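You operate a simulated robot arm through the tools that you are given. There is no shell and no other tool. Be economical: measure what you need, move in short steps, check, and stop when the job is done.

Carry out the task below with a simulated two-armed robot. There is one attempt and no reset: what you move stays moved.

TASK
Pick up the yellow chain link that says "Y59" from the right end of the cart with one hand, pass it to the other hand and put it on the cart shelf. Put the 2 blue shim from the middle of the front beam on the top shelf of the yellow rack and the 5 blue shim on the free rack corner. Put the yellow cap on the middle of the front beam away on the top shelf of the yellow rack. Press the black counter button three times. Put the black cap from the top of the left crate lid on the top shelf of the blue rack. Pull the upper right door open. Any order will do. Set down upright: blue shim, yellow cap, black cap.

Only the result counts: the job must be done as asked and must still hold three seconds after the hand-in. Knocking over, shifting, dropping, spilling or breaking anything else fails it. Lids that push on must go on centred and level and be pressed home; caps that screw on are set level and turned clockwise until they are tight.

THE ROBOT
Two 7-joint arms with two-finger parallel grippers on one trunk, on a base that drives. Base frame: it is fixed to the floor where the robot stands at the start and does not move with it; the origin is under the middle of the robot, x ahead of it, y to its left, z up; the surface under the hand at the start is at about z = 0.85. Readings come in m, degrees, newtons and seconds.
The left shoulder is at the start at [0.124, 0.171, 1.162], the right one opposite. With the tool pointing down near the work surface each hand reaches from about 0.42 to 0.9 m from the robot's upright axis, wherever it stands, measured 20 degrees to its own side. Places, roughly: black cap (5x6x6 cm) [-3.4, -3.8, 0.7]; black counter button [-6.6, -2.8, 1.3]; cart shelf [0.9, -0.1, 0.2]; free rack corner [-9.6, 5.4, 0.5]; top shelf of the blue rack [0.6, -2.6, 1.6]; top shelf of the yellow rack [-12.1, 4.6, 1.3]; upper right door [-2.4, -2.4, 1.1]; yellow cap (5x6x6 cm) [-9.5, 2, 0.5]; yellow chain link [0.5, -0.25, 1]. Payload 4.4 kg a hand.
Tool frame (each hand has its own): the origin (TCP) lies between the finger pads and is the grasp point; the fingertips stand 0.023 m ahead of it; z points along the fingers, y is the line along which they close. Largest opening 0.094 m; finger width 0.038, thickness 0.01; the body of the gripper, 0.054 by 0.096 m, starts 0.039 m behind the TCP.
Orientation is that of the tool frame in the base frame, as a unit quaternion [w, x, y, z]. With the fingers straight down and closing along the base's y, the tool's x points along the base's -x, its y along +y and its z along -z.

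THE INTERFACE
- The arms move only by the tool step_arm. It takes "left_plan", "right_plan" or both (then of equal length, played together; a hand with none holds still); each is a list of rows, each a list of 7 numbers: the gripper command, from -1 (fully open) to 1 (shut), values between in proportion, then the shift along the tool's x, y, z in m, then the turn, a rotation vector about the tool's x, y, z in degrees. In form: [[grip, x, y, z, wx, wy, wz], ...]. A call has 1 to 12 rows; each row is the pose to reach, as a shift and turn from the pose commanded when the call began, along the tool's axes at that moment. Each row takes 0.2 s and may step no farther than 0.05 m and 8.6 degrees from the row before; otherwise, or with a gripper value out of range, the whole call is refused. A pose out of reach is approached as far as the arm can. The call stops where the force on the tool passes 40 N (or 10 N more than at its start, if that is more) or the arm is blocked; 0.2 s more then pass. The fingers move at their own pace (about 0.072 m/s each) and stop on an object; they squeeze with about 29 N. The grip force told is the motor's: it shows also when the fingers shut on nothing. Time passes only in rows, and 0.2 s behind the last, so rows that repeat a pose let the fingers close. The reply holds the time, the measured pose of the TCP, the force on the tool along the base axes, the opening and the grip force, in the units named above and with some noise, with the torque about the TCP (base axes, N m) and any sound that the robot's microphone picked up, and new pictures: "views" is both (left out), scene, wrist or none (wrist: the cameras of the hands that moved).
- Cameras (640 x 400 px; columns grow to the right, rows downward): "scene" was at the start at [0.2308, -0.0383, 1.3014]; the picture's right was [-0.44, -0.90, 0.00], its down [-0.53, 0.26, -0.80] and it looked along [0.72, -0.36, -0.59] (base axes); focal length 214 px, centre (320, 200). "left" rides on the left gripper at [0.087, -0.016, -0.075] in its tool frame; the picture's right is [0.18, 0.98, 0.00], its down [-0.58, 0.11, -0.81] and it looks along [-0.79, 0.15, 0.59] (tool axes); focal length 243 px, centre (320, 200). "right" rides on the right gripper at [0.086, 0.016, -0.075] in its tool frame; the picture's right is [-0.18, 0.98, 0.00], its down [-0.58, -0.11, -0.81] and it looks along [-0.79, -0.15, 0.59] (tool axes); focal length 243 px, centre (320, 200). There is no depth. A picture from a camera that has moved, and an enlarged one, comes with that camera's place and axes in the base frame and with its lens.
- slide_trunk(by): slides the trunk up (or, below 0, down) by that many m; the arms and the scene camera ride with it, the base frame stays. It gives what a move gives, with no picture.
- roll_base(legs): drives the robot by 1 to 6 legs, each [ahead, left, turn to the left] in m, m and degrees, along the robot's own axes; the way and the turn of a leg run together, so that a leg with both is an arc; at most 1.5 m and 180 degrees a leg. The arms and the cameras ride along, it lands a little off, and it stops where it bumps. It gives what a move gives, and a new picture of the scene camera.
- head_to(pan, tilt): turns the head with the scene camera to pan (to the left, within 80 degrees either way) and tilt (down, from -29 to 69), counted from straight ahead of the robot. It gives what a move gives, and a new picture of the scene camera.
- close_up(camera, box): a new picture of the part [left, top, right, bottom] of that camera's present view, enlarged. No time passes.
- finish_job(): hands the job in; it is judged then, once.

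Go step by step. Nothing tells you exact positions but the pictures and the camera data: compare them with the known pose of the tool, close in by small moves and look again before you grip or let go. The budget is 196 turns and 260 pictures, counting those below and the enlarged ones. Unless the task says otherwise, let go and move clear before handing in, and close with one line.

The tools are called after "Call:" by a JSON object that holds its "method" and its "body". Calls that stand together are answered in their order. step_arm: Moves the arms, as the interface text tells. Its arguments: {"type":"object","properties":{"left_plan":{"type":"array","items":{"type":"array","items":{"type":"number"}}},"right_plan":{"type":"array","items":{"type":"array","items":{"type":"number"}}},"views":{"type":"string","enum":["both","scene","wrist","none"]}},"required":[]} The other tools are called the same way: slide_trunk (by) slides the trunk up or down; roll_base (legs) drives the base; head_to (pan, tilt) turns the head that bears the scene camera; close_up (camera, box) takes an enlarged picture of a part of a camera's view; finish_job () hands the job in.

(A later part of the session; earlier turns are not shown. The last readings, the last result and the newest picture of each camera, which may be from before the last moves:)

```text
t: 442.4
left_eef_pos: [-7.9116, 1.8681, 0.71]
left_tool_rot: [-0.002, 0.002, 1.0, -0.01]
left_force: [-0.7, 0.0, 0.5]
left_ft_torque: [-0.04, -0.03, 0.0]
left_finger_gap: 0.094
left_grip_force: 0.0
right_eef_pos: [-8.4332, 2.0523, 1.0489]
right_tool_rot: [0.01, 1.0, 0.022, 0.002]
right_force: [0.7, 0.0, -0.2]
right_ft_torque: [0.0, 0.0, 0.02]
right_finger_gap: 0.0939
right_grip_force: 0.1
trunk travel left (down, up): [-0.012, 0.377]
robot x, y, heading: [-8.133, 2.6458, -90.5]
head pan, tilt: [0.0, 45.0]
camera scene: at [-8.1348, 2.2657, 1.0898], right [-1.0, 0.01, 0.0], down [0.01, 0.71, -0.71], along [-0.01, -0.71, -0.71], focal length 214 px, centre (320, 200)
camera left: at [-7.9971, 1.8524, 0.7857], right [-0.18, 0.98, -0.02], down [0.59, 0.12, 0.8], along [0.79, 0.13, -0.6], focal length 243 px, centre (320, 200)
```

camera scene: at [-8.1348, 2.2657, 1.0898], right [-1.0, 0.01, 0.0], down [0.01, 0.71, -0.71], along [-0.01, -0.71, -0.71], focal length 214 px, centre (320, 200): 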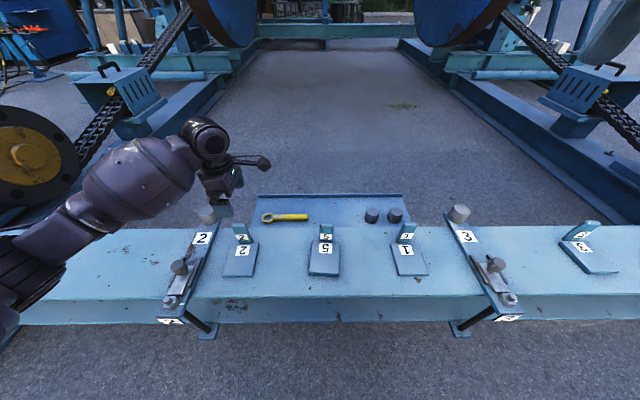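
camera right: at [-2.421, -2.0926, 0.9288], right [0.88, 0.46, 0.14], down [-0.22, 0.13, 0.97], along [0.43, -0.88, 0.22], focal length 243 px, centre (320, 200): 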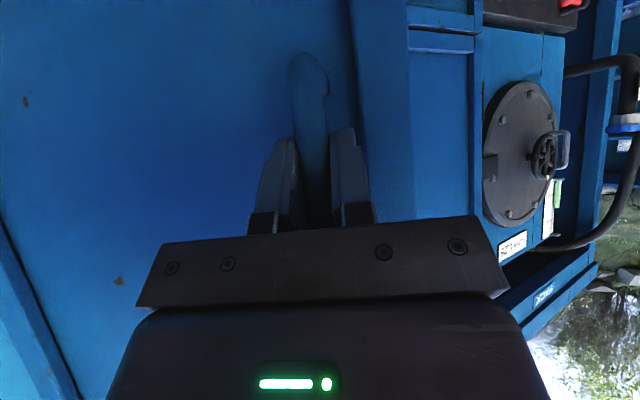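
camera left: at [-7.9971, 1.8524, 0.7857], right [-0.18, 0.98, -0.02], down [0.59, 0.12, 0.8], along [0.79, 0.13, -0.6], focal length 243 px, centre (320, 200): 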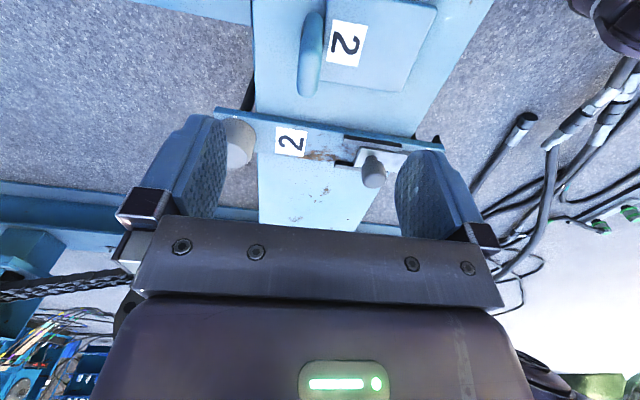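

The wrist camera shows the tab between the fingers, 6 mm off centre. I correct, descend to z ≈ 0.58, and close.

Call:
{"method": "step_arm", "body": {"left_plan": [[-1, -0.003, -0.006, 0.04, 0, 0, 0], [-1, -0.003, -0.006, 0.08, 0, 0, 0], [-1, -0.003, -0.006, 0.11, 0, 0, 0], [-1, -0.003, -0.006, 0.128, 0, 0, 0], [0, -0.003, -0.006, 0.128, 0, 0, 0], [1, -0.003, -0.006, 0.128, 0, 0, 0], [1, -0.003, -0.006, 0.128, 0, 0, 0], [1, -0.003, -0.006, 0.128, 0, 0, 0], [1, -0.003, -0.006, 0.128, 0, 0, 0]], "views": "both"}}

```text
t: 444.4
left_eef_pos: [-7.9095, 1.8607, 0.5817]
left_tool_rot: [-0.002, 0.002, 1.0, -0.01]
left_force: [-2.2, -0.4, 1.1]
left_ft_torque: [0.58, -0.06, 0.32]
left_finger_gap: 0.0201
left_grip_force: 29.4
right_eef_pos: [-8.433, 2.053, 1.0501]
right_tool_rot: [0.012, 1.0, 0.022, 0.001]
right_force: [0.1, 0.0, -0.8]
right_ft_torque: [0.03, 0.02, 0.01]
right_finger_gap: 0.0942
right_grip_force: 0.1
trunk travel left (down, up): [-0.012, 0.377]
robot x, y, heading: [-8.1296, 2.6478, -90.4]
head pan, tilt: [0.0, 45.0]
camera scene: at [-8.135, 2.266, 1.09], right [-1.0, 0.01, 0.0], down [0.01, 0.71, -0.71], along [-0.01, -0.71, -0.71], focal length 214 px, centre (320, 200)
camera left: at [-7.996, 1.8455, 0.6576], right [-0.18, 0.98, -0.02], down [0.59, 0.12, 0.8], along [0.79, 0.13, -0.6], focal length 243 px, centre (320, 200)
```

scene: 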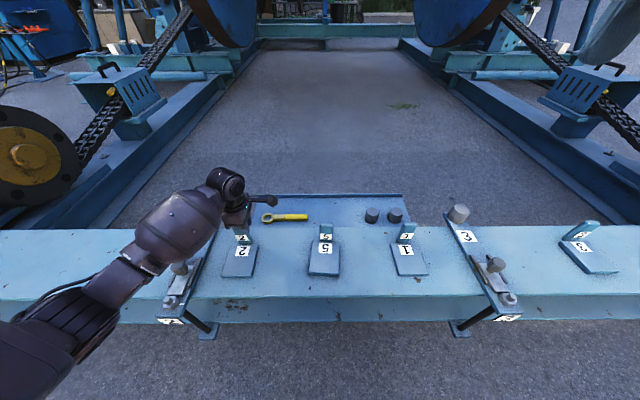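
left: 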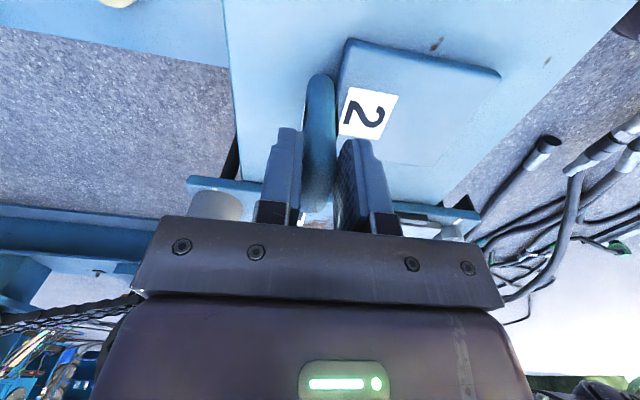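

Gripped (2 cm tab). I lift it straight up.

Call:
{"method": "step_arm", "body": {"left_plan": [[1, 0, 0, -0.02, 0, 0, 0], [1, 0, 0, -0.05, 0, 0, 0], [1, 0, 0, -0.09, 0, 0, 0], [1, 0, 0, -0.13, 0, 0, 0], [1, 0, 0, -0.17, 0, 0, 0], [1, 0, 0, -0.21, 0, 0, 0], [1, 0, 0, -0.25, 0, 0, 0], [1, 0, 0, -0.29, 0, 0, 0], [1, 0, 0, -0.33, 0, 0, 0], [1, 0, 0, -0.37, 0, 0, 0], [1, 0, 0, -0.41, 0, 0, 0], [1, 0, 0, -0.45, 0, 0, 0]], "views": "wrist"}}

Call:
{"method": "roll_base", "body": {"legs": [[0, 0.22, 0]]}}

```text
t: 447.0
left_eef_pos: [-7.9081, 1.8696, 1.033]
left_tool_rot: [-0.003, 0.002, 1.0, -0.01]
left_force: [-0.3, 0.7, -6.1]
left_ft_torque: [-0.29, 0.12, 0.03]
left_finger_gap: 0.0197
left_grip_force: 28.9
right_eef_pos: [-8.4329, 2.0534, 1.0512]
right_tool_rot: [0.012, 1.0, 0.021, 0.001]
right_force: [0.0, 1.3, 0.6]
right_ft_torque: [0.01, 0.0, 0.03]
right_finger_gap: 0.0937
right_grip_force: 0.1
trunk travel left (down, up): [-0.012, 0.377]
robot x, y, heading: [-8.1318, 2.6473, -90.4]
head pan, tilt: [0.0, 45.0]
camera left: at [-7.9939, 1.8545, 1.1079], right [-0.18, 0.98, -0.02], down [0.59, 0.12, 0.8], along [0.79, 0.13, -0.6], focal length 243 px, centre (320, 200)
```

left: 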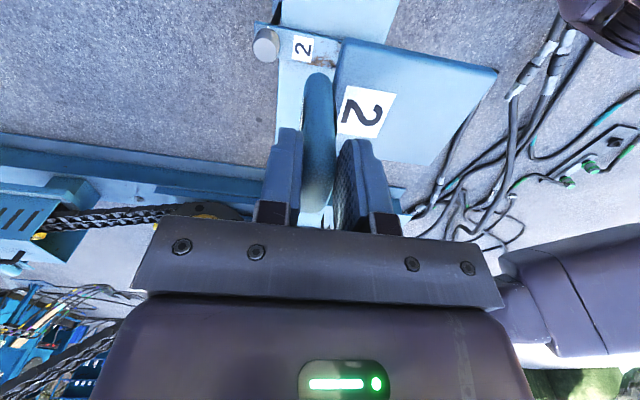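

```text
t: 449.5
left_eef_pos: [-7.6907, 1.8655, 1.0316]
left_tool_rot: [-0.004, 0.002, 1.0, -0.01]
left_force: [0.0, 0.4, -6.7]
left_ft_torque: [-0.29, 0.14, 0.01]
left_finger_gap: 0.0199
left_grip_force: 28.8
right_eef_pos: [-8.216, 2.0514, 1.05]
right_tool_rot: [0.01, 1.0, 0.021, 0.001]
right_force: [-0.5, 0.3, -0.1]
right_ft_torque: [0.01, 0.0, 0.0]
right_finger_gap: 0.0942
right_grip_force: 0.1
trunk travel left (down, up): [-0.012, 0.377]
robot x, y, heading: [-7.91, 2.6458, -90.3]
head pan, tilt: [0.0, 45.0]
camera scene: at [-7.9167, 2.2633, 1.0898], right [-1.0, 0.01, 0.0], down [0.01, 0.71, -0.71], along [-0.01, -0.71, -0.71], focal length 214 px, centre (320, 200)
```

scene: 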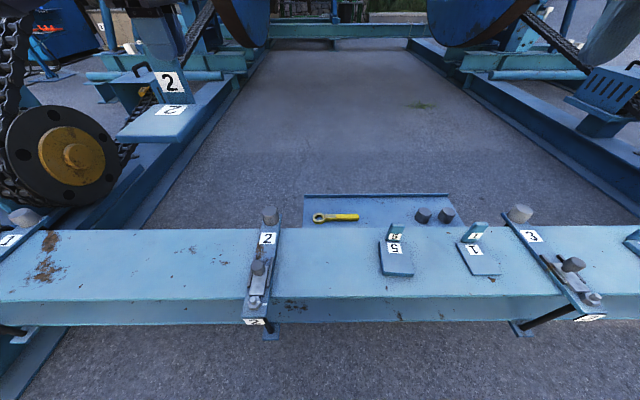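

Shim 2 is level in the left hand. Now the right hand goes above shim 5's tab at about [-8.158, 1.86].

Call:
{"method": "step_arm", "body": {"right_plan": [[-1, 0.006, 0.022, 0.036, 0, 0, 0], [-1, 0.011, 0.043, 0.072, 0, 0, 0], [-1, 0.017, 0.065, 0.108, 0, 0, 0], [-1, 0.022, 0.086, 0.144, 0, 0, 0], [-1, 0.028, 0.108, 0.18, 0, 0, 0], [-1, 0.034, 0.13, 0.216, 0, 0, 0], [-1, 0.04, 0.152, 0.252, 0, 0, 0], [-1, 0.045, 0.172, 0.288, 0, 0, 0], [-1, 0.05, 0.192, 0.325, 0, 0, 0], [-1, 0.05, 0.192, 0.345, 0, 0, 0]], "views": "wrist"}}

```text
t: 451.7
left_eef_pos: [-7.69, 1.8662, 1.0313]
left_tool_rot: [-0.002, 0.003, 1.0, -0.01]
left_force: [0.9, -0.4, -7.7]
left_ft_torque: [-0.24, 0.14, 0.02]
left_finger_gap: 0.02
left_grip_force: 28.9
right_eef_pos: [-8.1563, 1.8538, 0.7086]
right_tool_rot: [0.011, 1.0, 0.02, 0.001]
right_force: [-0.5, -0.7, 0.0]
right_ft_torque: [0.02, -0.01, 0.0]
right_finger_gap: 0.0942
right_grip_force: 0.1
trunk travel left (down, up): [-0.012, 0.377]
robot x, y, heading: [-7.9156, 2.6432, -90.5]
head pan, tilt: [0.0, 45.0]
camera right: at [-8.0701, 1.8432, 0.7843], right [-0.14, -0.99, 0.02], down [-0.59, 0.1, 0.8], along [-0.8, 0.1, -0.6], focal length 243 px, centre (320, 200)
```

right: 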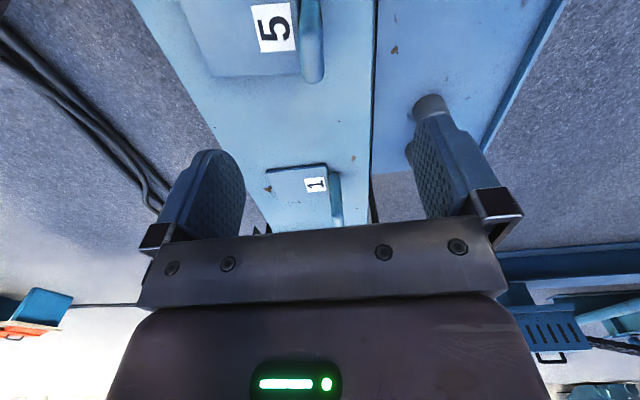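

Call:
{"method": "step_arm", "body": {"right_plan": [[-1, 0.014, -0.004, 0.03, 0, 0, 0], [-1, 0.014, -0.004, 0.07, 0, 0, 0], [-1, 0.014, -0.004, 0.105, 0, 0, 0], [-1, 0.014, -0.004, 0.127, 0, 0, 0], [0, 0.014, -0.004, 0.127, 0, 0, 0], [1, 0.014, -0.004, 0.127, 0, 0, 0], [1, 0.014, -0.004, 0.127, 0, 0, 0], [1, 0.014, -0.004, 0.127, 0, 0, 0], [1, 0.014, -0.004, 0.127, 0, 0, 0]], "views": "wrist"}}

```text
t: 453.7
left_eef_pos: [-7.6908, 1.8657, 1.0302]
left_tool_rot: [-0.003, 0.003, 1.0, -0.01]
left_force: [-0.4, 0.5, -7.1]
left_ft_torque: [-0.22, 0.11, 0.03]
left_finger_gap: 0.0199
left_grip_force: 29.2
right_eef_pos: [-8.1415, 1.8563, 0.581]
right_tool_rot: [0.011, 1.0, 0.02, 0.001]
right_force: [2.6, 2.1, -0.4]
right_ft_torque: [0.64, -0.4, -0.28]
right_finger_gap: 0.0202
right_grip_force: 28.8
trunk travel left (down, up): [-0.012, 0.377]
robot x, y, heading: [-7.9113, 2.6441, -90.7]
head pan, tilt: [0.0, 45.0]
camera right: at [-8.0544, 1.8444, 0.6574], right [-0.14, -0.99, 0.02], down [-0.59, 0.1, 0.8], along [-0.8, 0.1, -0.6], focal length 243 px, centre (320, 200)
```

right: 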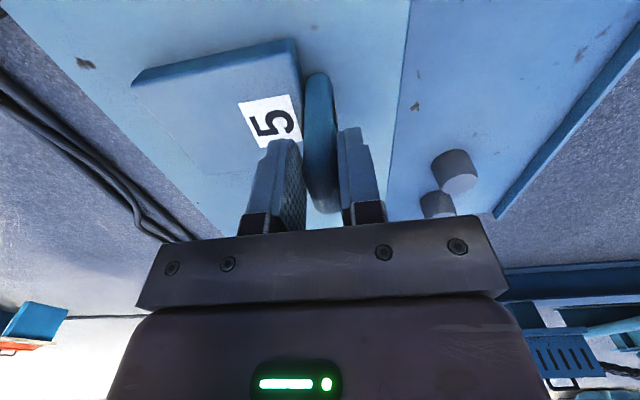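

Shim 5 is gripped. I lift it, then strafe west, back away, and turn towards the hose rack.

Call:
{"method": "step_arm", "body": {"right_plan": [[1, 0, 0, -0.02, 0, 0, 0], [1, 0, 0, -0.05, 0, 0, 0], [1, 0, 0, -0.09, 0, 0, 0], [1, 0, 0, -0.13, 0, 0, 0], [1, 0, 0, -0.17, 0, 0, 0], [1, 0, 0, -0.21, 0, 0, 0], [1, 0, 0, -0.25, 0, 0, 0], [1, 0, 0, -0.29, 0, 0, 0], [1, 0, 0, -0.33, 0, 0, 0], [1, 0, 0, -0.37, 0, 0, 0], [1, 0, 0, -0.41, 0, 0, 0], [1, 0, 0, -0.45, 0, 0, 0]], "views": "none"}}

Call:
{"method": "roll_base", "body": {"legs": [[0, -1.4, 0], [-1.2, 0, 0], [0, 0, -90], [0, 0, -60]]}}

Call:
{"method": "head_to", "body": {"pan": 0, "tilt": 30}}

```text
t: 456.3
left_eef_pos: [-7.6912, 1.8657, 1.0321]
left_tool_rot: [-0.003, 0.002, 1.0, -0.01]
left_force: [0.1, 0.6, -6.9]
left_ft_torque: [-0.26, 0.1, 0.01]
left_finger_gap: 0.02
left_grip_force: 28.7
right_eef_pos: [-8.1426, 1.8656, 1.0329]
right_tool_rot: [0.011, 1.0, 0.021, 0.001]
right_force: [1.8, 0.6, -10.4]
right_ft_torque: [-0.48, -0.2, 0.0]
right_finger_gap: 0.0201
right_grip_force: 28.8
trunk travel left (down, up): [-0.012, 0.377]
robot x, y, heading: [-7.9118, 2.6433, -90.7]
head pan, tilt: [0.0, 45.0]
```

```text
t: 480.9
left_eef_pos: [-9.9112, 4.4146, 1.0307]
left_tool_rot: [-0.009, 0.966, 0.26, 0.0]
left_force: [0.5, 0.2, -6.9]
left_ft_torque: [0.28, 0.04, -0.05]
left_finger_gap: 0.0197
left_grip_force: 28.9
right_eef_pos: [-9.5228, 4.646, 1.0311]
right_tool_rot: [-0.004, -0.283, 0.959, 0.009]
right_force: [0.3, 0.6, -10.4]
right_ft_torque: [0.33, 0.41, 0.0]
right_finger_gap: 0.0196
right_grip_force: 29.1
trunk travel left (down, up): [-0.012, 0.377]
robot x, y, heading: [-9.3251, 3.8542, 119.9]
head pan, tilt: [0.0, 45.0]
camera scene: at [-9.5149, 4.1887, 1.0894], right [0.87, 0.5, 0.0], down [0.35, -0.61, -0.71], along [-0.35, 0.61, -0.71], focal length 214 px, centre (320, 200)
```

scene: 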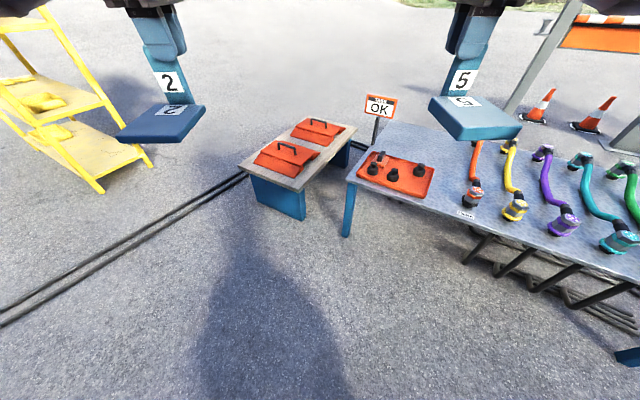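

```text
t: 481.7
left_eef_pos: [-9.9114, 4.4156, 1.0299]
left_tool_rot: [-0.009, 0.965, 0.26, 0.0]
left_force: [0.8, 0.2, -7.4]
left_ft_torque: [0.29, 0.02, -0.01]
left_finger_gap: 0.02
left_grip_force: 29.2
right_eef_pos: [-9.5228, 4.6449, 1.0307]
right_tool_rot: [-0.003, -0.285, 0.959, 0.01]
right_force: [0.0, 0.7, -10.5]
right_ft_torque: [0.28, 0.41, -0.03]
right_finger_gap: 0.02
right_grip_force: 29.4
trunk travel left (down, up): [-0.012, 0.377]
robot x, y, heading: [-9.3228, 3.8575, 119.9]
head pan, tilt: [0.0, 30.0]
camera scene: at [-9.5197, 4.1965, 1.1119], right [0.87, 0.5, 0.0], down [0.25, -0.44, -0.86], along [-0.43, 0.75, -0.5], focal length 214 px, centre (320, 200)
```

scene: 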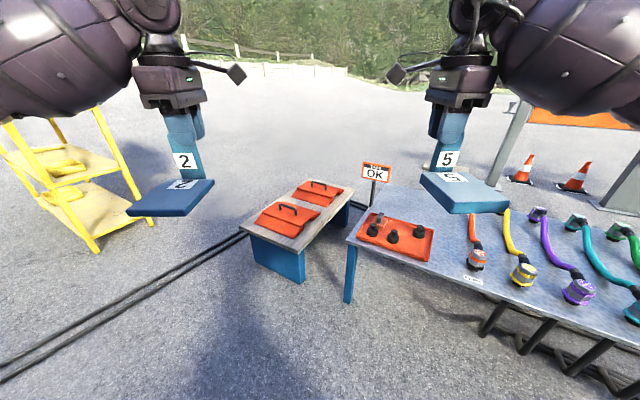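

The free corner of the hose rack is the far left one behind the red tray, around [-9.56, 5.3]. It is best reached from the rack's north side, so I drive round the rack's east end.

Call:
{"method": "roll_base", "body": {"legs": [[0, 0, -29.9], [0.3, 0, 0], [0, -1.48, 0], [1.0, 0, 0], [1.05, 0, 0], [0, 0, 90]]}}

```text
t: 511.8
left_eef_pos: [-8.6117, 5.973, 1.0296]
left_tool_rot: [-0.009, 0.706, 0.708, -0.004]
left_force: [0.2, -0.4, -7.2]
left_ft_torque: [0.08, 0.27, 0.0]
left_finger_gap: 0.0198
left_grip_force: 28.7
right_eef_pos: [-8.6175, 6.426, 1.0312]
right_tool_rot: [0.007, 0.724, -0.69, -0.007]
right_force: [0.3, 0.2, -11.3]
right_ft_torque: [-0.19, 0.51, 0.02]
right_finger_gap: 0.0198
right_grip_force: 28.9
trunk travel left (down, up): [-0.012, 0.377]
robot x, y, heading: [-7.8363, 6.2014, 179.7]
head pan, tilt: [0.0, 30.0]
camera scene: at [-8.2256, 6.202, 1.112], right [0.0, 1.0, 0.0], down [0.5, 0.0, -0.87], along [-0.87, 0.0, -0.5], focal length 214 px, centre (320, 200)
```

scene: 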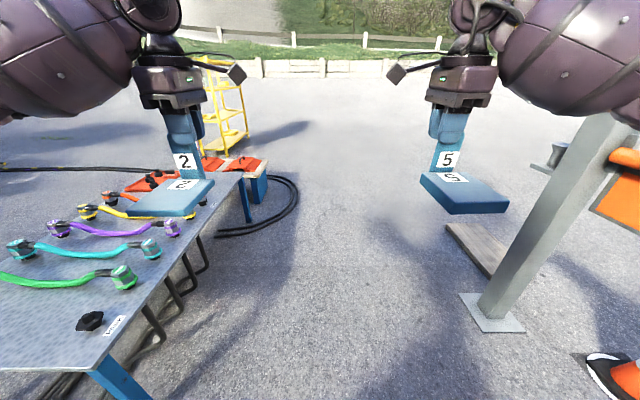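

Call:
{"method": "roll_base", "body": {"legs": [[1.0, 0, 0], [0.48, 0, 0], [0, 0, 90]]}}

Call:
{"method": "head_to", "body": {"pan": -10, "tilt": 55}}

```text
t: 523.1
left_eef_pos: [-9.0938, 5.422, 1.0308]
left_tool_rot: [-0.003, 0.013, 1.0, -0.009]
left_force: [-0.2, -0.8, -6.3]
left_ft_torque: [-0.27, 0.16, 0.0]
left_finger_gap: 0.0201
left_grip_force: 28.8
right_eef_pos: [-9.5447, 5.4305, 1.0308]
right_tool_rot: [0.01, 1.0, 0.01, 0.001]
right_force: [0.1, 0.3, -10.5]
right_ft_torque: [-0.49, -0.18, 0.0]
right_finger_gap: 0.02
right_grip_force: 28.9
trunk travel left (down, up): [-0.012, 0.377]
robot x, y, heading: [-9.2982, 6.2077, -91.8]
head pan, tilt: [0.0, 30.0]
camera scene: at [-9.3112, 5.8153, 1.112], right [-1.0, 0.03, 0.0], down [0.02, 0.5, -0.87], along [-0.03, -0.86, -0.5], focal length 214 px, centre (320, 200)
```

scene: 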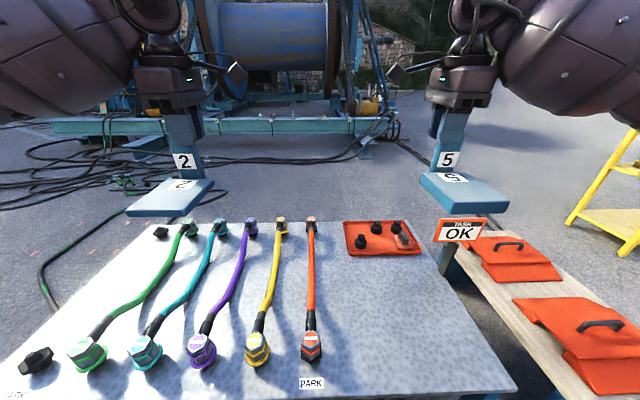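

```text
t: 524.0
left_eef_pos: [-9.0927, 5.4218, 1.0309]
left_tool_rot: [-0.003, 0.013, 1.0, -0.009]
left_force: [0.3, -0.4, -7.6]
left_ft_torque: [-0.26, 0.13, 0.0]
left_finger_gap: 0.0198
left_grip_force: 29.0
right_eef_pos: [-9.5454, 5.4302, 1.0321]
right_tool_rot: [0.01, 1.0, 0.01, 0.001]
right_force: [0.9, 0.0, -11.0]
right_ft_torque: [-0.48, -0.17, 0.01]
right_finger_gap: 0.02
right_grip_force: 29.0
trunk travel left (down, up): [-0.012, 0.377]
robot x, y, heading: [-9.297, 6.2069, -91.9]
head pan, tilt: [-10.0, 55.0]
camera scene: at [-9.3232, 5.8352, 1.0761], right [-0.98, 0.21, 0.0], down [0.17, 0.8, -0.57], along [-0.12, -0.56, -0.82], focal length 214 px, centre (320, 200)
```

scene: 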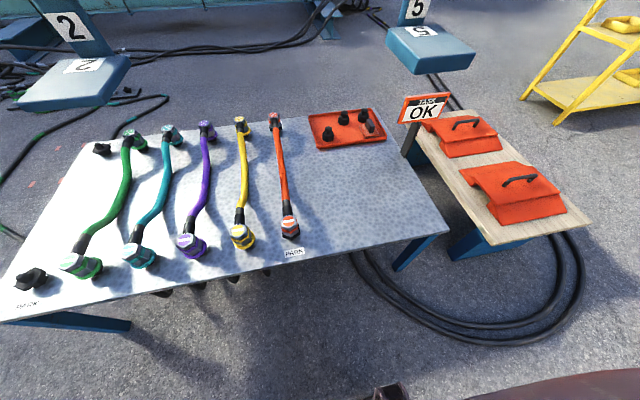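

The rack top is at about z = 0.42, and its free corner spans x -9.80..-9.36, y 5.15..5.58. I drive 0.1 m closer and lower shim 5 to just above it.

Call:
{"method": "roll_base", "body": {"legs": [[0.1, -0.04, 1.5]]}}

Call:
{"method": "step_arm", "body": {"right_plan": [[1, 0, 0, 0.04, 0, 0, 0], [1, 0, 0, 0.08, 0, 0, 0], [1, 0, 0, 0.12, 0, 0, 0], [1, 0, 0, 0.16, 0, 0, 0], [1, 0, 0, 0.2, 0, 0, 0], [1, 0, 0, 0.24, 0, 0, 0], [1, 0, 0, 0.28, 0, 0, 0], [1, 0, 0, 0.32, 0, 0, 0], [1, 0, 0, 0.36, 0, 0, 0], [1, 0, 0, 0.4, 0, 0, 0], [1, 0, 0, 0.43, 0, 0, 0]], "views": "scene"}}

```text
t: 525.2
left_eef_pos: [-9.115, 5.3291, 1.0295]
left_tool_rot: [-0.003, 0.0, 1.0, -0.009]
left_force: [-0.5, -0.2, -7.3]
left_ft_torque: [-0.25, 0.12, 0.02]
left_finger_gap: 0.0198
left_grip_force: 28.5
right_eef_pos: [-9.5663, 5.3255, 1.0318]
right_tool_rot: [0.01, 1.0, 0.024, 0.001]
right_force: [-0.1, 0.4, -11.2]
right_ft_torque: [-0.52, -0.2, -0.01]
right_finger_gap: 0.0199
right_grip_force: 29.6
trunk travel left (down, up): [-0.012, 0.377]
robot x, y, heading: [-9.3391, 6.1087, -90.3]
head pan, tilt: [-10.0, 55.0]
camera scene: at [-9.3555, 5.736, 1.0759], right [-0.98, 0.18, 0.0], down [0.15, 0.81, -0.57], along [-0.1, -0.56, -0.82], focal length 214 px, centre (320, 200)
```

scene: 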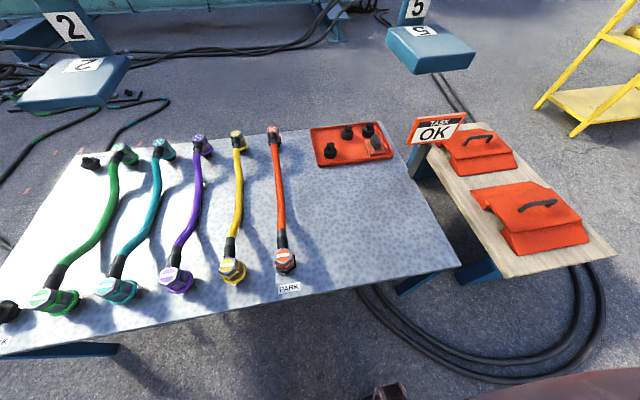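

```text
t: 527.6
left_eef_pos: [-9.1146, 5.3294, 1.0298]
left_tool_rot: [-0.003, 0.001, 1.0, -0.008]
left_force: [0.7, -0.9, -7.1]
left_ft_torque: [-0.26, 0.09, 0.02]
left_finger_gap: 0.0199
left_grip_force: 28.6
right_eef_pos: [-9.565, 5.3191, 0.5977]
right_tool_rot: [0.009, 1.0, 0.024, 0.001]
right_force: [-0.2, -0.3, -11.5]
right_ft_torque: [-0.45, -0.21, -0.01]
right_finger_gap: 0.0198
right_grip_force: 28.7
trunk travel left (down, up): [-0.012, 0.377]
robot x, y, heading: [-9.3379, 6.1077, -90.4]
head pan, tilt: [-10.0, 55.0]
camera scene: at [-9.3554, 5.736, 1.0758], right [-0.98, 0.18, 0.0], down [0.15, 0.81, -0.57], along [-0.1, -0.56, -0.82], focal length 214 px, centre (320, 200)
```

scene: 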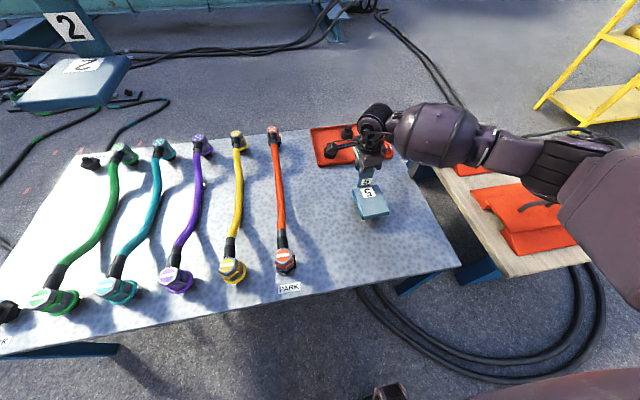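

The spot is clear. I shift 4 cm away from the sign and lower slowly until contact.

Call:
{"method": "step_arm", "body": {"right_plan": [[1, 0, -0.03, 0.01, 0, 0, 0], [1, 0, -0.04, 0.035, 0, 0, 0], [1, 0, -0.04, 0.05, 0, 0, 0], [1, 0, -0.04, 0.06, 0, 0, 0], [1, 0, -0.04, 0.068, 0, 0, 0], [1, 0, -0.04, 0.076, 0, 0, 0], [1, 0, -0.04, 0.084, 0, 0, 0], [1, 0, -0.04, 0.092, 0, 0, 0], [1, 0, -0.04, 0.1, 0, 0, 0]], "views": "scene"}}

Call:
{"method": "close_up", "body": {"camera": "scene", "box": [290, 100, 490, 225]}}

```text
t: 529.2
left_eef_pos: [-9.1141, 5.331, 1.0303]
left_tool_rot: [-0.003, 0.0, 1.0, -0.009]
left_force: [0.7, -0.2, -6.7]
left_ft_torque: [-0.28, 0.12, 0.01]
left_finger_gap: 0.0199
left_grip_force: 28.3
right_eef_pos: [-9.5658, 5.3553, 0.5218]
right_tool_rot: [0.01, 1.0, 0.023, 0.001]
right_force: [0.3, 7.7, 22.7]
right_ft_torque: [2.0, 1.25, -0.04]
right_finger_gap: 0.0207
right_grip_force: 29.3
trunk travel left (down, up): [-0.012, 0.377]
robot x, y, heading: [-9.3403, 6.1137, -90.4]
head pan, tilt: [-10.0, 55.0]
stopped in row 8 (right hand): the force on the tool passed its limit at 43 N (the readings are from after the stop); the commanded pose is now the measured one
camera scene: at [-9.3547, 5.7386, 1.0766], right [-0.98, 0.18, 0.0], down [0.15, 0.81, -0.57], along [-0.1, -0.57, -0.82], focal length 214 px, centre (320, 200)
```

scene: 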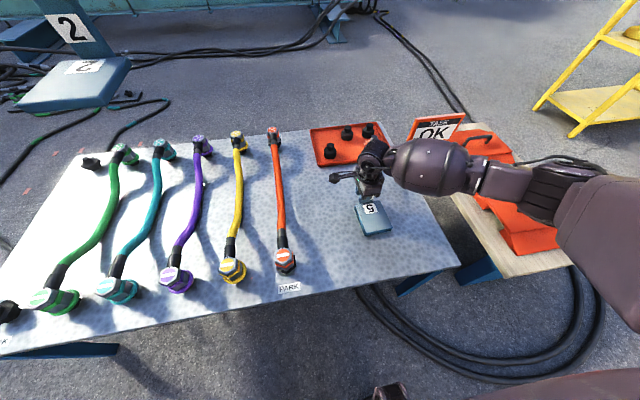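

```text
3.20 times, centred on (390, 162) of scene
camera zoom: at [-9.3547, 5.7386, 1.0766], right [-0.98, 0.18, 0.0], down [0.15, 0.81, -0.57], along [-0.1, -0.57, -0.82], focal length 686 px, centre (96, 320)
```

zoom: 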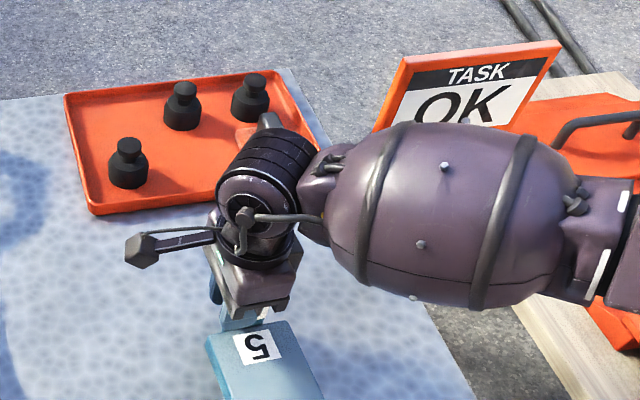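

Contact with the rack top. I ease up 2 mm, open, and lift straight up.

Call:
{"method": "step_arm", "body": {"right_plan": [[1, 0, 0, -0.003, 0, 0, 0], [0.3, 0, 0, -0.003, 0, 0, 0], [0, 0, 0, -0.003, 0, 0, 0], [0, 0, 0, -0.003, 0, 0, 0], [0, 0, 0, -0.02, 0, 0, 0], [0, 0, 0, -0.06, 0, 0, 0], [0, 0, 0, -0.1, 0, 0, 0], [0, 0, 0, -0.145, 0, 0, 0], [0, 0, 0, -0.19, 0, 0, 0], [0, 0, 0, -0.235, 0, 0, 0], [0, 0, 0, -0.28, 0, 0, 0], [0, 0, 0, -0.325, 0, 0, 0]], "views": "scene"}}

```text
t: 531.8
left_eef_pos: [-9.1138, 5.3311, 1.0322]
left_tool_rot: [-0.002, 0.0, 1.0, -0.009]
left_force: [-0.6, 0.3, -7.1]
left_ft_torque: [-0.24, 0.11, 0.01]
left_finger_gap: 0.0198
left_grip_force: 29.3
right_eef_pos: [-9.5685, 5.364, 0.8448]
right_tool_rot: [0.01, 1.0, 0.023, 0.0]
right_force: [-0.5, 0.3, -0.6]
right_ft_torque: [-0.06, 0.01, -0.01]
right_finger_gap: 0.0468
right_grip_force: 0.0
trunk travel left (down, up): [-0.012, 0.377]
robot x, y, heading: [-9.3394, 6.1111, -90.4]
head pan, tilt: [-10.0, 55.0]
camera scene: at [-9.3551, 5.7376, 1.0766], right [-0.98, 0.18, 0.0], down [0.15, 0.81, -0.57], along [-0.1, -0.56, -0.82], focal length 214 px, centre (320, 200)
```

scene: 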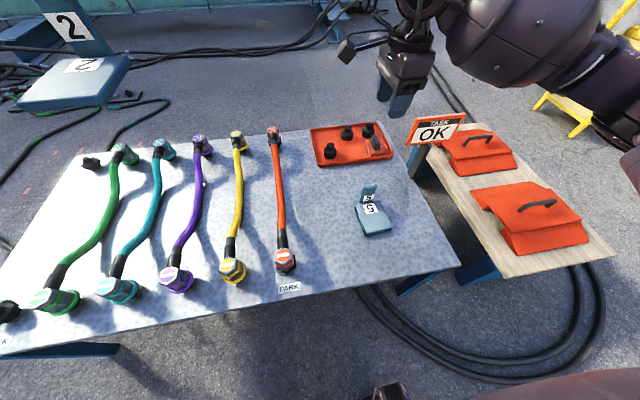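

Shim 5 stands upright on the free rack corner. Next I raise the trunk and turn to look at the yellow rack.

Call:
{"method": "slide_trunk", "body": {"by": 0.3}}

Call:
{"method": "roll_base", "body": {"legs": [[-0.15, 0, 0], [0, 0, -90], [0.9, 0, 0], [0, 0, 35]]}}

Call:
{"method": "head_to", "body": {"pan": 0, "tilt": 18}}

```text
t: 534.8
left_eef_pos: [-9.1138, 5.3305, 1.3294]
left_tool_rot: [-0.003, 0.0, 1.0, -0.008]
left_force: [-0.3, -0.4, -8.0]
left_ft_torque: [-0.25, 0.1, 0.0]
left_finger_gap: 0.0199
left_grip_force: 29.1
right_eef_pos: [-9.5677, 5.3622, 1.1433]
right_tool_rot: [0.01, 1.0, 0.024, 0.0]
right_force: [-0.2, 0.1, 0.2]
right_ft_torque: [-0.04, 0.02, 0.0]
right_finger_gap: 0.047
right_grip_force: 0.0
trunk travel left (down, up): [-0.312, 0.077]
robot x, y, heading: [-9.3386, 6.1051, -90.2]
head pan, tilt: [-10.0, 55.0]
```

```text
t: 546.1
left_eef_pos: [-10.7715, 5.6367, 1.3303]
left_tool_rot: [-0.007, 0.466, 0.885, -0.006]
left_force: [0.2, 0.0, -7.0]
left_ft_torque: [-0.08, 0.28, 0.03]
left_finger_gap: 0.0198
left_grip_force: 29.0
right_eef_pos: [-11.0028, 6.0305, 1.1437]
right_tool_rot: [0.01, 0.896, -0.444, -0.004]
right_force: [-0.2, 0.2, 0.0]
right_ft_torque: [0.02, -0.01, -0.02]
right_finger_gap: 0.047
right_grip_force: 0.0
trunk travel left (down, up): [-0.312, 0.077]
robot x, y, heading: [-10.2588, 6.2643, -145.9]
head pan, tilt: [-10.0, 55.0]
camera scene: at [-10.3753, 6.2001, 1.422], right [-0.41, 0.91, 0.0], down [0.75, 0.34, -0.57], along [-0.52, -0.23, -0.82], focal length 214 px, centre (320, 200)
```

scene: 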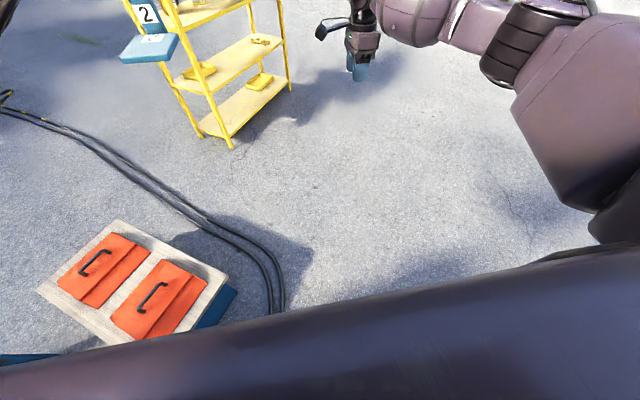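

```text
t: 547.1
left_eef_pos: [-10.7719, 5.6377, 1.3312]
left_tool_rot: [-0.006, 0.465, 0.885, -0.007]
left_force: [-0.2, -0.4, -7.1]
left_ft_torque: [-0.01, 0.26, -0.01]
left_finger_gap: 0.0201
left_grip_force: 28.9
right_eef_pos: [-11.0025, 6.0303, 1.1439]
right_tool_rot: [0.01, 0.895, -0.445, -0.004]
right_force: [-0.5, 0.3, -0.4]
right_ft_torque: [0.03, -0.02, 0.0]
right_finger_gap: 0.0472
right_grip_force: 0.0
trunk travel left (down, up): [-0.312, 0.077]
robot x, y, heading: [-10.2578, 6.2641, -145.9]
head pan, tilt: [0.0, 18.0]
camera scene: at [-10.387, 6.1775, 1.4772], right [-0.56, 0.83, 0.0], down [0.26, 0.17, -0.95], along [-0.79, -0.53, -0.31], focal length 214 px, centre (320, 200)
```

scene: 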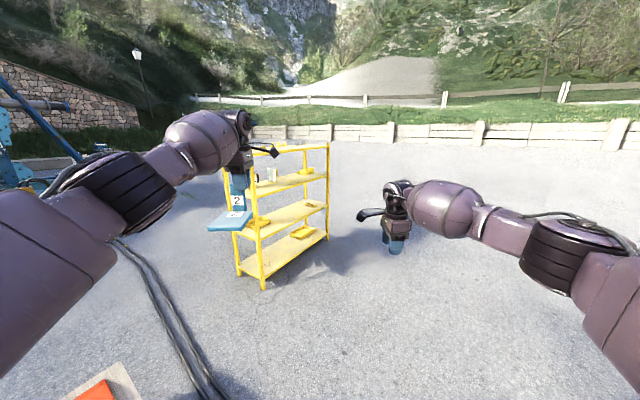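

Call:
{"method": "close_up", "body": {"camera": "scene", "box": [210, 125, 370, 225]}}

```text
4.00 times, centred on (290, 175) of scene
camera zoom: at [-10.387, 6.1775, 1.4772], right [-0.56, 0.83, 0.0], down [0.26, 0.17, -0.95], along [-0.79, -0.53, -0.31], focal length 858 px, centre (440, 300)
```

zoom: 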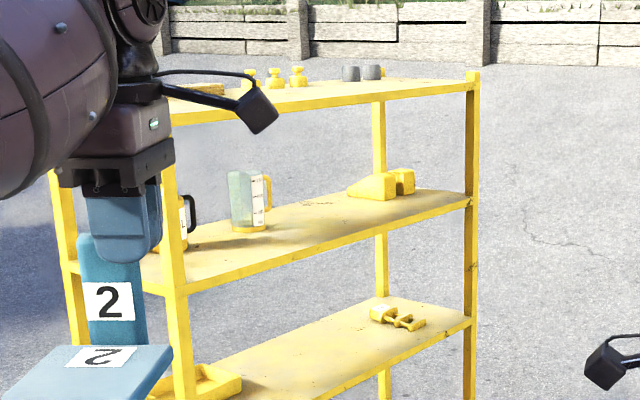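

The top shelf holds a tray, three caps and two knobs along its back. I raise the shim, move round to the shelf's long north side, and look from above.

Call:
{"method": "slide_trunk", "body": {"by": 0.07}}

Call:
{"method": "step_arm", "body": {"left_plan": [[1, 0, 0, -0.035, 0, 0, 0], [1, 0, 0, -0.07, 0, 0, 0], [1, 0, 0, -0.105, 0, 0, 0], [1, 0, 0, -0.14, 0, 0, 0]], "views": "none"}}

Call:
{"method": "roll_base", "body": {"legs": [[0, 0, 55.9], [0, -1.0, 0], [0, -0.65, 0], [0.5, 0, 0]]}}

Call:
{"method": "head_to", "body": {"pan": 0, "tilt": 30}}

```text
t: 548.2
left_eef_pos: [-10.773, 5.6376, 1.3999]
left_tool_rot: [-0.006, 0.466, 0.885, -0.007]
left_force: [-0.1, 0.8, -6.9]
left_ft_torque: [-0.09, 0.29, -0.02]
left_finger_gap: 0.02
left_grip_force: 28.6
right_eef_pos: [-11.0011, 6.0297, 1.2126]
right_tool_rot: [0.01, 0.896, -0.445, -0.004]
right_force: [-0.5, -0.1, -1.0]
right_ft_torque: [0.02, 0.01, -0.01]
right_finger_gap: 0.0471
right_grip_force: 0.1
trunk travel left (down, up): [-0.382, 0.007]
robot x, y, heading: [-10.2549, 6.2608, -146.0]
head pan, tilt: [0.0, 18.0]
```

```text
t: 549.2
left_eef_pos: [-10.7348, 5.6572, 1.5285]
left_tool_rot: [-0.005, 0.467, 0.884, -0.006]
left_force: [0.3, -0.2, -7.9]
left_ft_torque: [-0.03, 0.32, 0.03]
left_finger_gap: 0.0199
left_grip_force: 28.5
left hand out of reach, approached as far as the arm can: row 1, 2, 3, 4
right_eef_pos: [-11.0013, 6.0292, 1.2135]
right_tool_rot: [0.01, 0.896, -0.445, -0.004]
right_force: [0.1, 0.7, -0.1]
right_ft_torque: [-0.03, 0.0, 0.01]
right_finger_gap: 0.047
right_grip_force: 0.0
trunk travel left (down, up): [-0.382, 0.007]
robot x, y, heading: [-10.2594, 6.2616, -145.9]
head pan, tilt: [0.0, 18.0]
```

```text
t: 569.3
left_eef_pos: [-11.6642, 5.0133, 1.5276]
left_tool_rot: [-0.002, -0.012, 1.0, -0.008]
left_force: [-0.9, 0.0, -7.1]
left_ft_torque: [-0.23, 0.11, -0.01]
left_finger_gap: 0.0197
left_grip_force: 29.5
right_eef_pos: [-12.1218, 4.9943, 1.2137]
right_tool_rot: [0.01, 0.999, 0.037, 0.001]
right_force: [0.0, -0.4, -0.4]
right_ft_torque: [-0.01, 0.02, 0.0]
right_finger_gap: 0.047
right_grip_force: 0.0
trunk travel left (down, up): [-0.382, 0.007]
robot x, y, heading: [-11.917, 5.7467, -88.6]
head pan, tilt: [0.0, 18.0]
camera scene: at [-11.9121, 5.5953, 1.5475], right [-1.0, -0.02, 0.0], down [-0.01, 0.31, -0.95], along [0.02, -0.95, -0.31], focal length 214 px, centre (320, 200)
```

scene: 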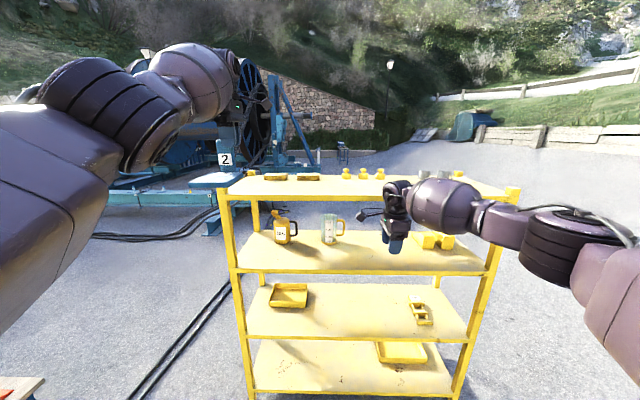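

```text
t: 570.0
left_eef_pos: [-11.6641, 5.0141, 1.5267]
left_tool_rot: [-0.002, -0.013, 1.0, -0.009]
left_force: [-0.2, 0.1, -7.2]
left_ft_torque: [-0.26, 0.09, -0.02]
left_finger_gap: 0.0201
left_grip_force: 29.2
right_eef_pos: [-12.1224, 4.9939, 1.2142]
right_tool_rot: [0.01, 0.999, 0.037, 0.001]
right_force: [-0.5, -0.9, -0.1]
right_ft_torque: [0.03, -0.01, 0.01]
right_finger_gap: 0.0469
right_grip_force: 0.0
trunk travel left (down, up): [-0.382, 0.007]
robot x, y, heading: [-11.9142, 5.7446, -88.8]
head pan, tilt: [0.0, 30.0]
camera scene: at [-11.9121, 5.5984, 1.5283], right [-1.0, -0.02, 0.0], down [-0.01, 0.5, -0.87], along [0.02, -0.87, -0.5], focal length 214 px, centre (320, 200)
```

scene: 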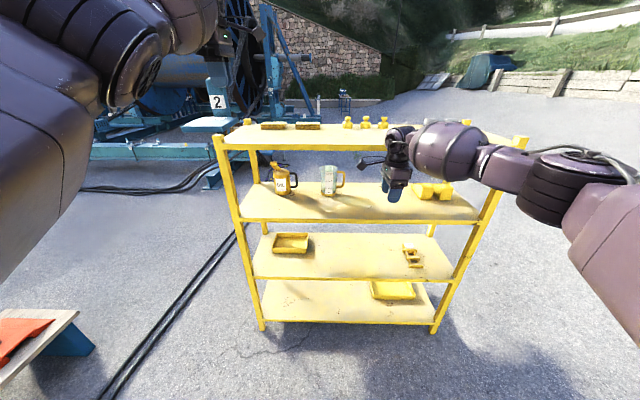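

The shelf (z ≈ 1.285) has a free front strip, y 4.45–4.76. I tuck the right hand back so it can't touch the rack, then drive forward to bring shim 2 over the strip.

Call:
{"method": "step_arm", "body": {"right_plan": [[0, -0.02, -0.04, -0.02, 0, 0, 0], [0, -0.04, -0.08, -0.04, 0, 0, 0], [0, -0.06, -0.12, -0.06, 0, 0, 0], [0, -0.08, -0.16, -0.08, 0, 0, 0], [0, -0.1, -0.2, -0.1, 0, 0, 0], [0, -0.12, -0.24, -0.12, 0, 0, 0], [0, -0.14, -0.27, -0.14, 0, 0, 0]], "views": "none"}}

Call:
{"method": "roll_base", "body": {"legs": [[0.38, 0, -1.4]]}}

Call:
{"method": "head_to", "body": {"pan": 20, "tilt": 32}}

```text
t: 571.6
left_eef_pos: [-11.6656, 5.0161, 1.5281]
left_tool_rot: [-0.001, -0.011, 1.0, -0.009]
left_force: [-0.4, 0.4, -6.0]
left_ft_torque: [-0.23, 0.09, -0.01]
left_finger_gap: 0.0199
left_grip_force: 28.7
right_eef_pos: [-12.2839, 5.2574, 1.3481]
right_tool_rot: [0.01, 0.999, 0.037, 0.001]
right_force: [0.0, -0.9, 0.8]
right_ft_torque: [-0.03, 0.01, -0.03]
right_finger_gap: 0.047
right_grip_force: 0.0
trunk travel left (down, up): [-0.382, 0.007]
robot x, y, heading: [-11.9165, 5.7479, -88.8]
head pan, tilt: [0.0, 30.0]
```

```text
t: 574.0
left_eef_pos: [-11.6826, 4.6266, 1.5286]
left_tool_rot: [-0.002, 0.002, 1.0, -0.009]
left_force: [0.4, -0.2, -6.9]
left_ft_torque: [-0.26, 0.11, 0.0]
left_finger_gap: 0.02
left_grip_force: 29.4
right_eef_pos: [-12.2945, 4.8834, 1.3473]
right_tool_rot: [0.011, 1.0, 0.024, 0.001]
right_force: [-0.6, -0.1, -0.2]
right_ft_torque: [-0.02, 0.0, -0.01]
right_finger_gap: 0.0469
right_grip_force: 0.1
trunk travel left (down, up): [-0.382, 0.007]
robot x, y, heading: [-11.9151, 5.3646, -90.3]
head pan, tilt: [0.0, 30.0]
camera scene: at [-11.9132, 5.2175, 1.5282], right [-1.0, 0.01, 0.0], down [0.0, 0.5, -0.87], along [0.0, -0.87, -0.5], focal length 214 px, centre (320, 200)
```

scene: 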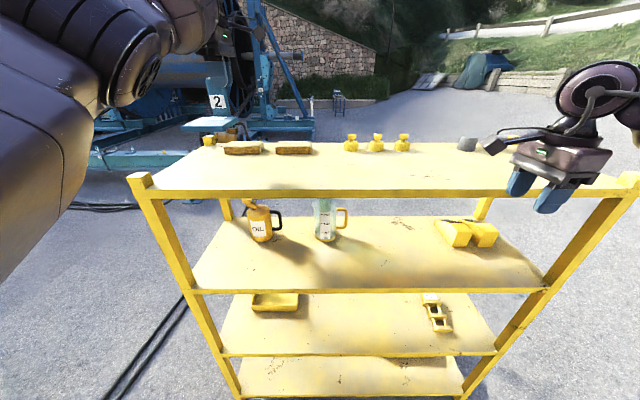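

```text
t: 574.9
left_eef_pos: [-11.6819, 4.6281, 1.5275]
left_tool_rot: [-0.001, 0.002, 1.0, -0.009]
left_force: [0.0, 0.8, -6.5]
left_ft_torque: [-0.25, 0.14, 0.0]
left_finger_gap: 0.0199
left_grip_force: 29.0
right_eef_pos: [-12.2937, 4.8832, 1.3475]
right_tool_rot: [0.01, 1.0, 0.023, 0.001]
right_force: [-0.3, -0.2, 0.5]
right_ft_torque: [-0.02, 0.02, -0.01]
right_finger_gap: 0.0472
right_grip_force: 0.0
trunk travel left (down, up): [-0.382, 0.007]
robot x, y, heading: [-11.911, 5.3617, -90.2]
head pan, tilt: [20.0, 32.0]
camera scene: at [-11.8826, 5.2241, 1.5251], right [-0.94, -0.34, 0.0], down [-0.18, 0.5, -0.85], along [0.28, -0.8, -0.53], focal length 214 px, centre (320, 200)
```

scene: 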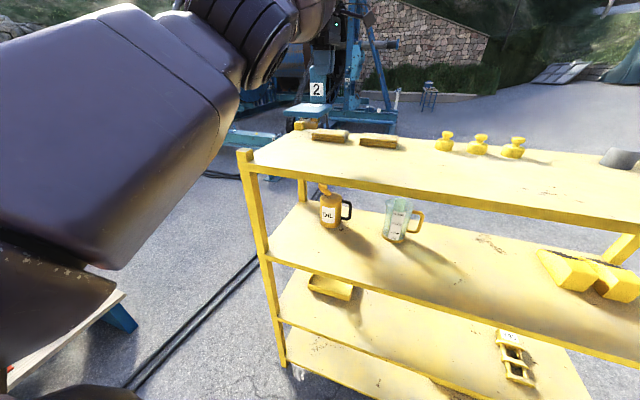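

Call:
{"method": "step_arm", "body": {"left_plan": [[1, 0.006, 0, 0.03, 0, 0, 0], [1, 0.012, 0, 0.06, 0, 0, 0], [1, 0.018, 0, 0.09, 0, 0, 0], [1, 0.018, 0, 0.115, 0, 0, 0]], "views": "scene"}}

```text
t: 575.9
left_eef_pos: [-11.7005, 4.5919, 1.4196]
left_tool_rot: [-0.003, 0.002, 1.0, -0.008]
left_force: [0.6, 0.1, -7.1]
left_ft_torque: [-0.24, 0.15, -0.01]
left_finger_gap: 0.0199
left_grip_force: 29.5
left hand out of reach, approached as far as the arm can: row 1, 2, 3, 4
right_eef_pos: [-12.2927, 4.8832, 1.3476]
right_tool_rot: [0.01, 1.0, 0.024, 0.002]
right_force: [-0.3, 0.5, -0.5]
right_ft_torque: [-0.02, -0.03, 0.0]
right_finger_gap: 0.0471
right_grip_force: 0.1
trunk travel left (down, up): [-0.382, 0.007]
robot x, y, heading: [-11.9108, 5.3663, -90.1]
head pan, tilt: [20.0, 32.0]
camera scene: at [-11.8818, 5.2227, 1.525], right [-0.94, -0.34, 0.0], down [-0.18, 0.5, -0.85], along [0.29, -0.8, -0.53], focal length 214 px, centre (320, 200)
```

scene: 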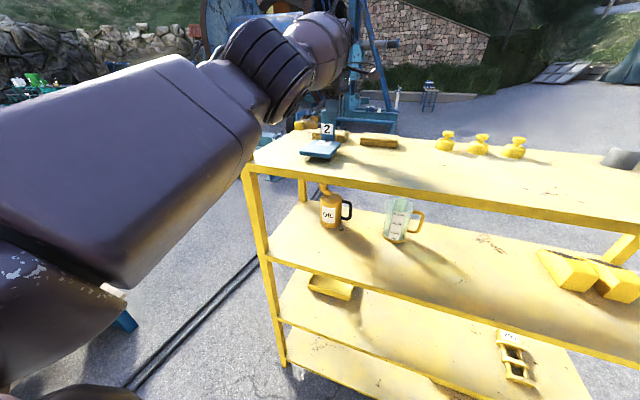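

Shim 2 is over the free strip in front of the blocks. I lower slowly to contact.

Call:
{"method": "step_arm", "body": {"left_plan": [[1, 0, 0.012, 0.012, 0, 0, 0], [1, 0, 0.012, 0.022, 0, 0, 0], [1, 0, 0.012, 0.03, 0, 0, 0], [1, 0, 0.012, 0.038, 0, 0, 0], [1, 0, 0.012, 0.046, 0, 0, 0], [1, 0, 0.012, 0.054, 0, 0, 0], [1, 0, 0.012, 0.062, 0, 0, 0]], "views": "none"}}

Call:
{"method": "close_up", "body": {"camera": "scene", "box": [240, 90, 400, 190]}}

```text
t: 577.2
left_eef_pos: [-11.703, 4.5844, 1.3879]
left_tool_rot: [-0.001, 0.002, 1.0, -0.014]
left_force: [-0.3, 8.1, 19.0]
left_ft_torque: [1.17, -0.41, 0.19]
left_finger_gap: 0.0204
left_grip_force: 29.5
left hand out of reach, approached as far as the arm can: row 1, 2, 3, 4, 5, 6
right_eef_pos: [-12.2949, 4.8847, 1.3489]
right_tool_rot: [0.011, 1.0, 0.025, 0.001]
right_force: [-0.4, -0.5, 0.4]
right_ft_torque: [0.04, 0.01, -0.03]
right_finger_gap: 0.0472
right_grip_force: 0.0
trunk travel left (down, up): [-0.382, 0.007]
robot x, y, heading: [-11.9095, 5.3673, -90.3]
head pan, tilt: [20.0, 32.0]
stopped in row 6 (left hand): the force on the tool passed its limit at 46 N (the readings are from after the stop); the commanded pose is now the measured one
```

```text
4.00 times, centred on (320, 140) of scene
camera zoom: at [-11.883, 5.2252, 1.5252], right [-0.94, -0.34, 0.0], down [-0.18, 0.5, -0.85], along [0.29, -0.8, -0.53], focal length 858 px, centre (320, 440)
```

zoom: 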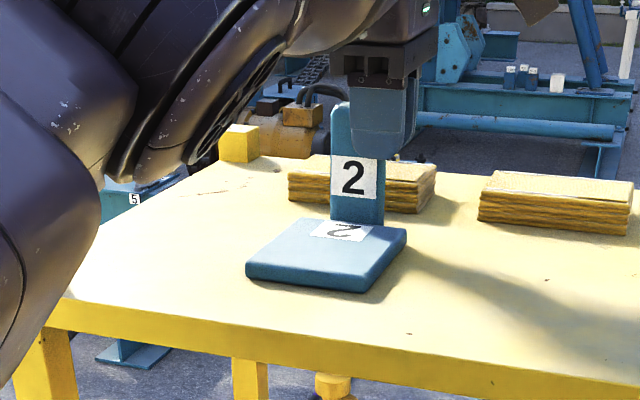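

It rests level on the shelf. I ease up, open the fingers a little, and lift away.

Call:
{"method": "step_arm", "body": {"left_plan": [[1, 0, 0, -0.003, 0, 0, 0], [0.3, 0, 0, -0.003, 0, 0, 0], [0, 0, 0, -0.003, 0, 0, 0], [0, 0, 0, -0.003, 0, 0, 0], [0, 0, 0, -0.02, 0, 0, 0], [0, 0, 0, -0.05, 0, 0, 0], [0, 0, 0, -0.09, 0, 0, 0], [0, 0, 0, -0.13, 0, 0, 0]], "views": "none"}}

Call:
{"method": "close_up", "body": {"camera": "scene", "box": [240, 90, 400, 190]}}

```text
t: 579.0
left_eef_pos: [-11.6985, 4.6071, 1.4788]
left_tool_rot: [-0.003, 0.003, 1.0, -0.012]
left_force: [0.6, -1.6, -0.5]
left_ft_torque: [0.02, 0.02, -0.01]
left_finger_gap: 0.047
left_grip_force: 0.2
left hand out of reach, approached as far as the arm can: row 6, 7, 8
right_eef_pos: [-12.2919, 4.8832, 1.3484]
right_tool_rot: [0.011, 1.0, 0.024, 0.001]
right_force: [-0.5, -0.5, 0.1]
right_ft_torque: [0.02, 0.05, 0.06]
right_finger_gap: 0.0469
right_grip_force: 0.0
trunk travel left (down, up): [-0.382, 0.007]
robot x, y, heading: [-11.9104, 5.3682, -90.4]
head pan, tilt: [20.0, 32.0]
```

```text
4.00 times, centred on (320, 140) of scene
camera zoom: at [-11.8808, 5.2226, 1.5249], right [-0.94, -0.34, 0.0], down [-0.18, 0.5, -0.85], along [0.29, -0.8, -0.53], focal length 858 px, centre (320, 440)
```

zoom: 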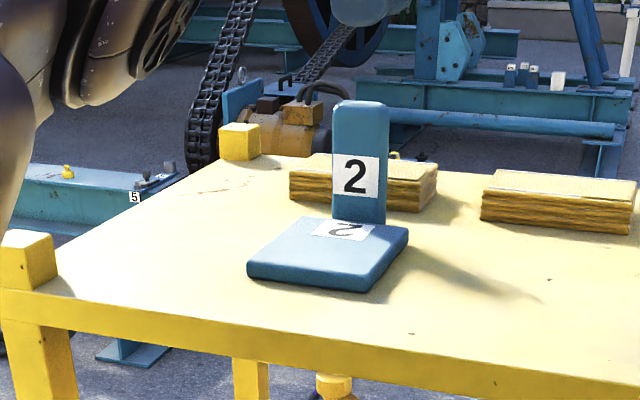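

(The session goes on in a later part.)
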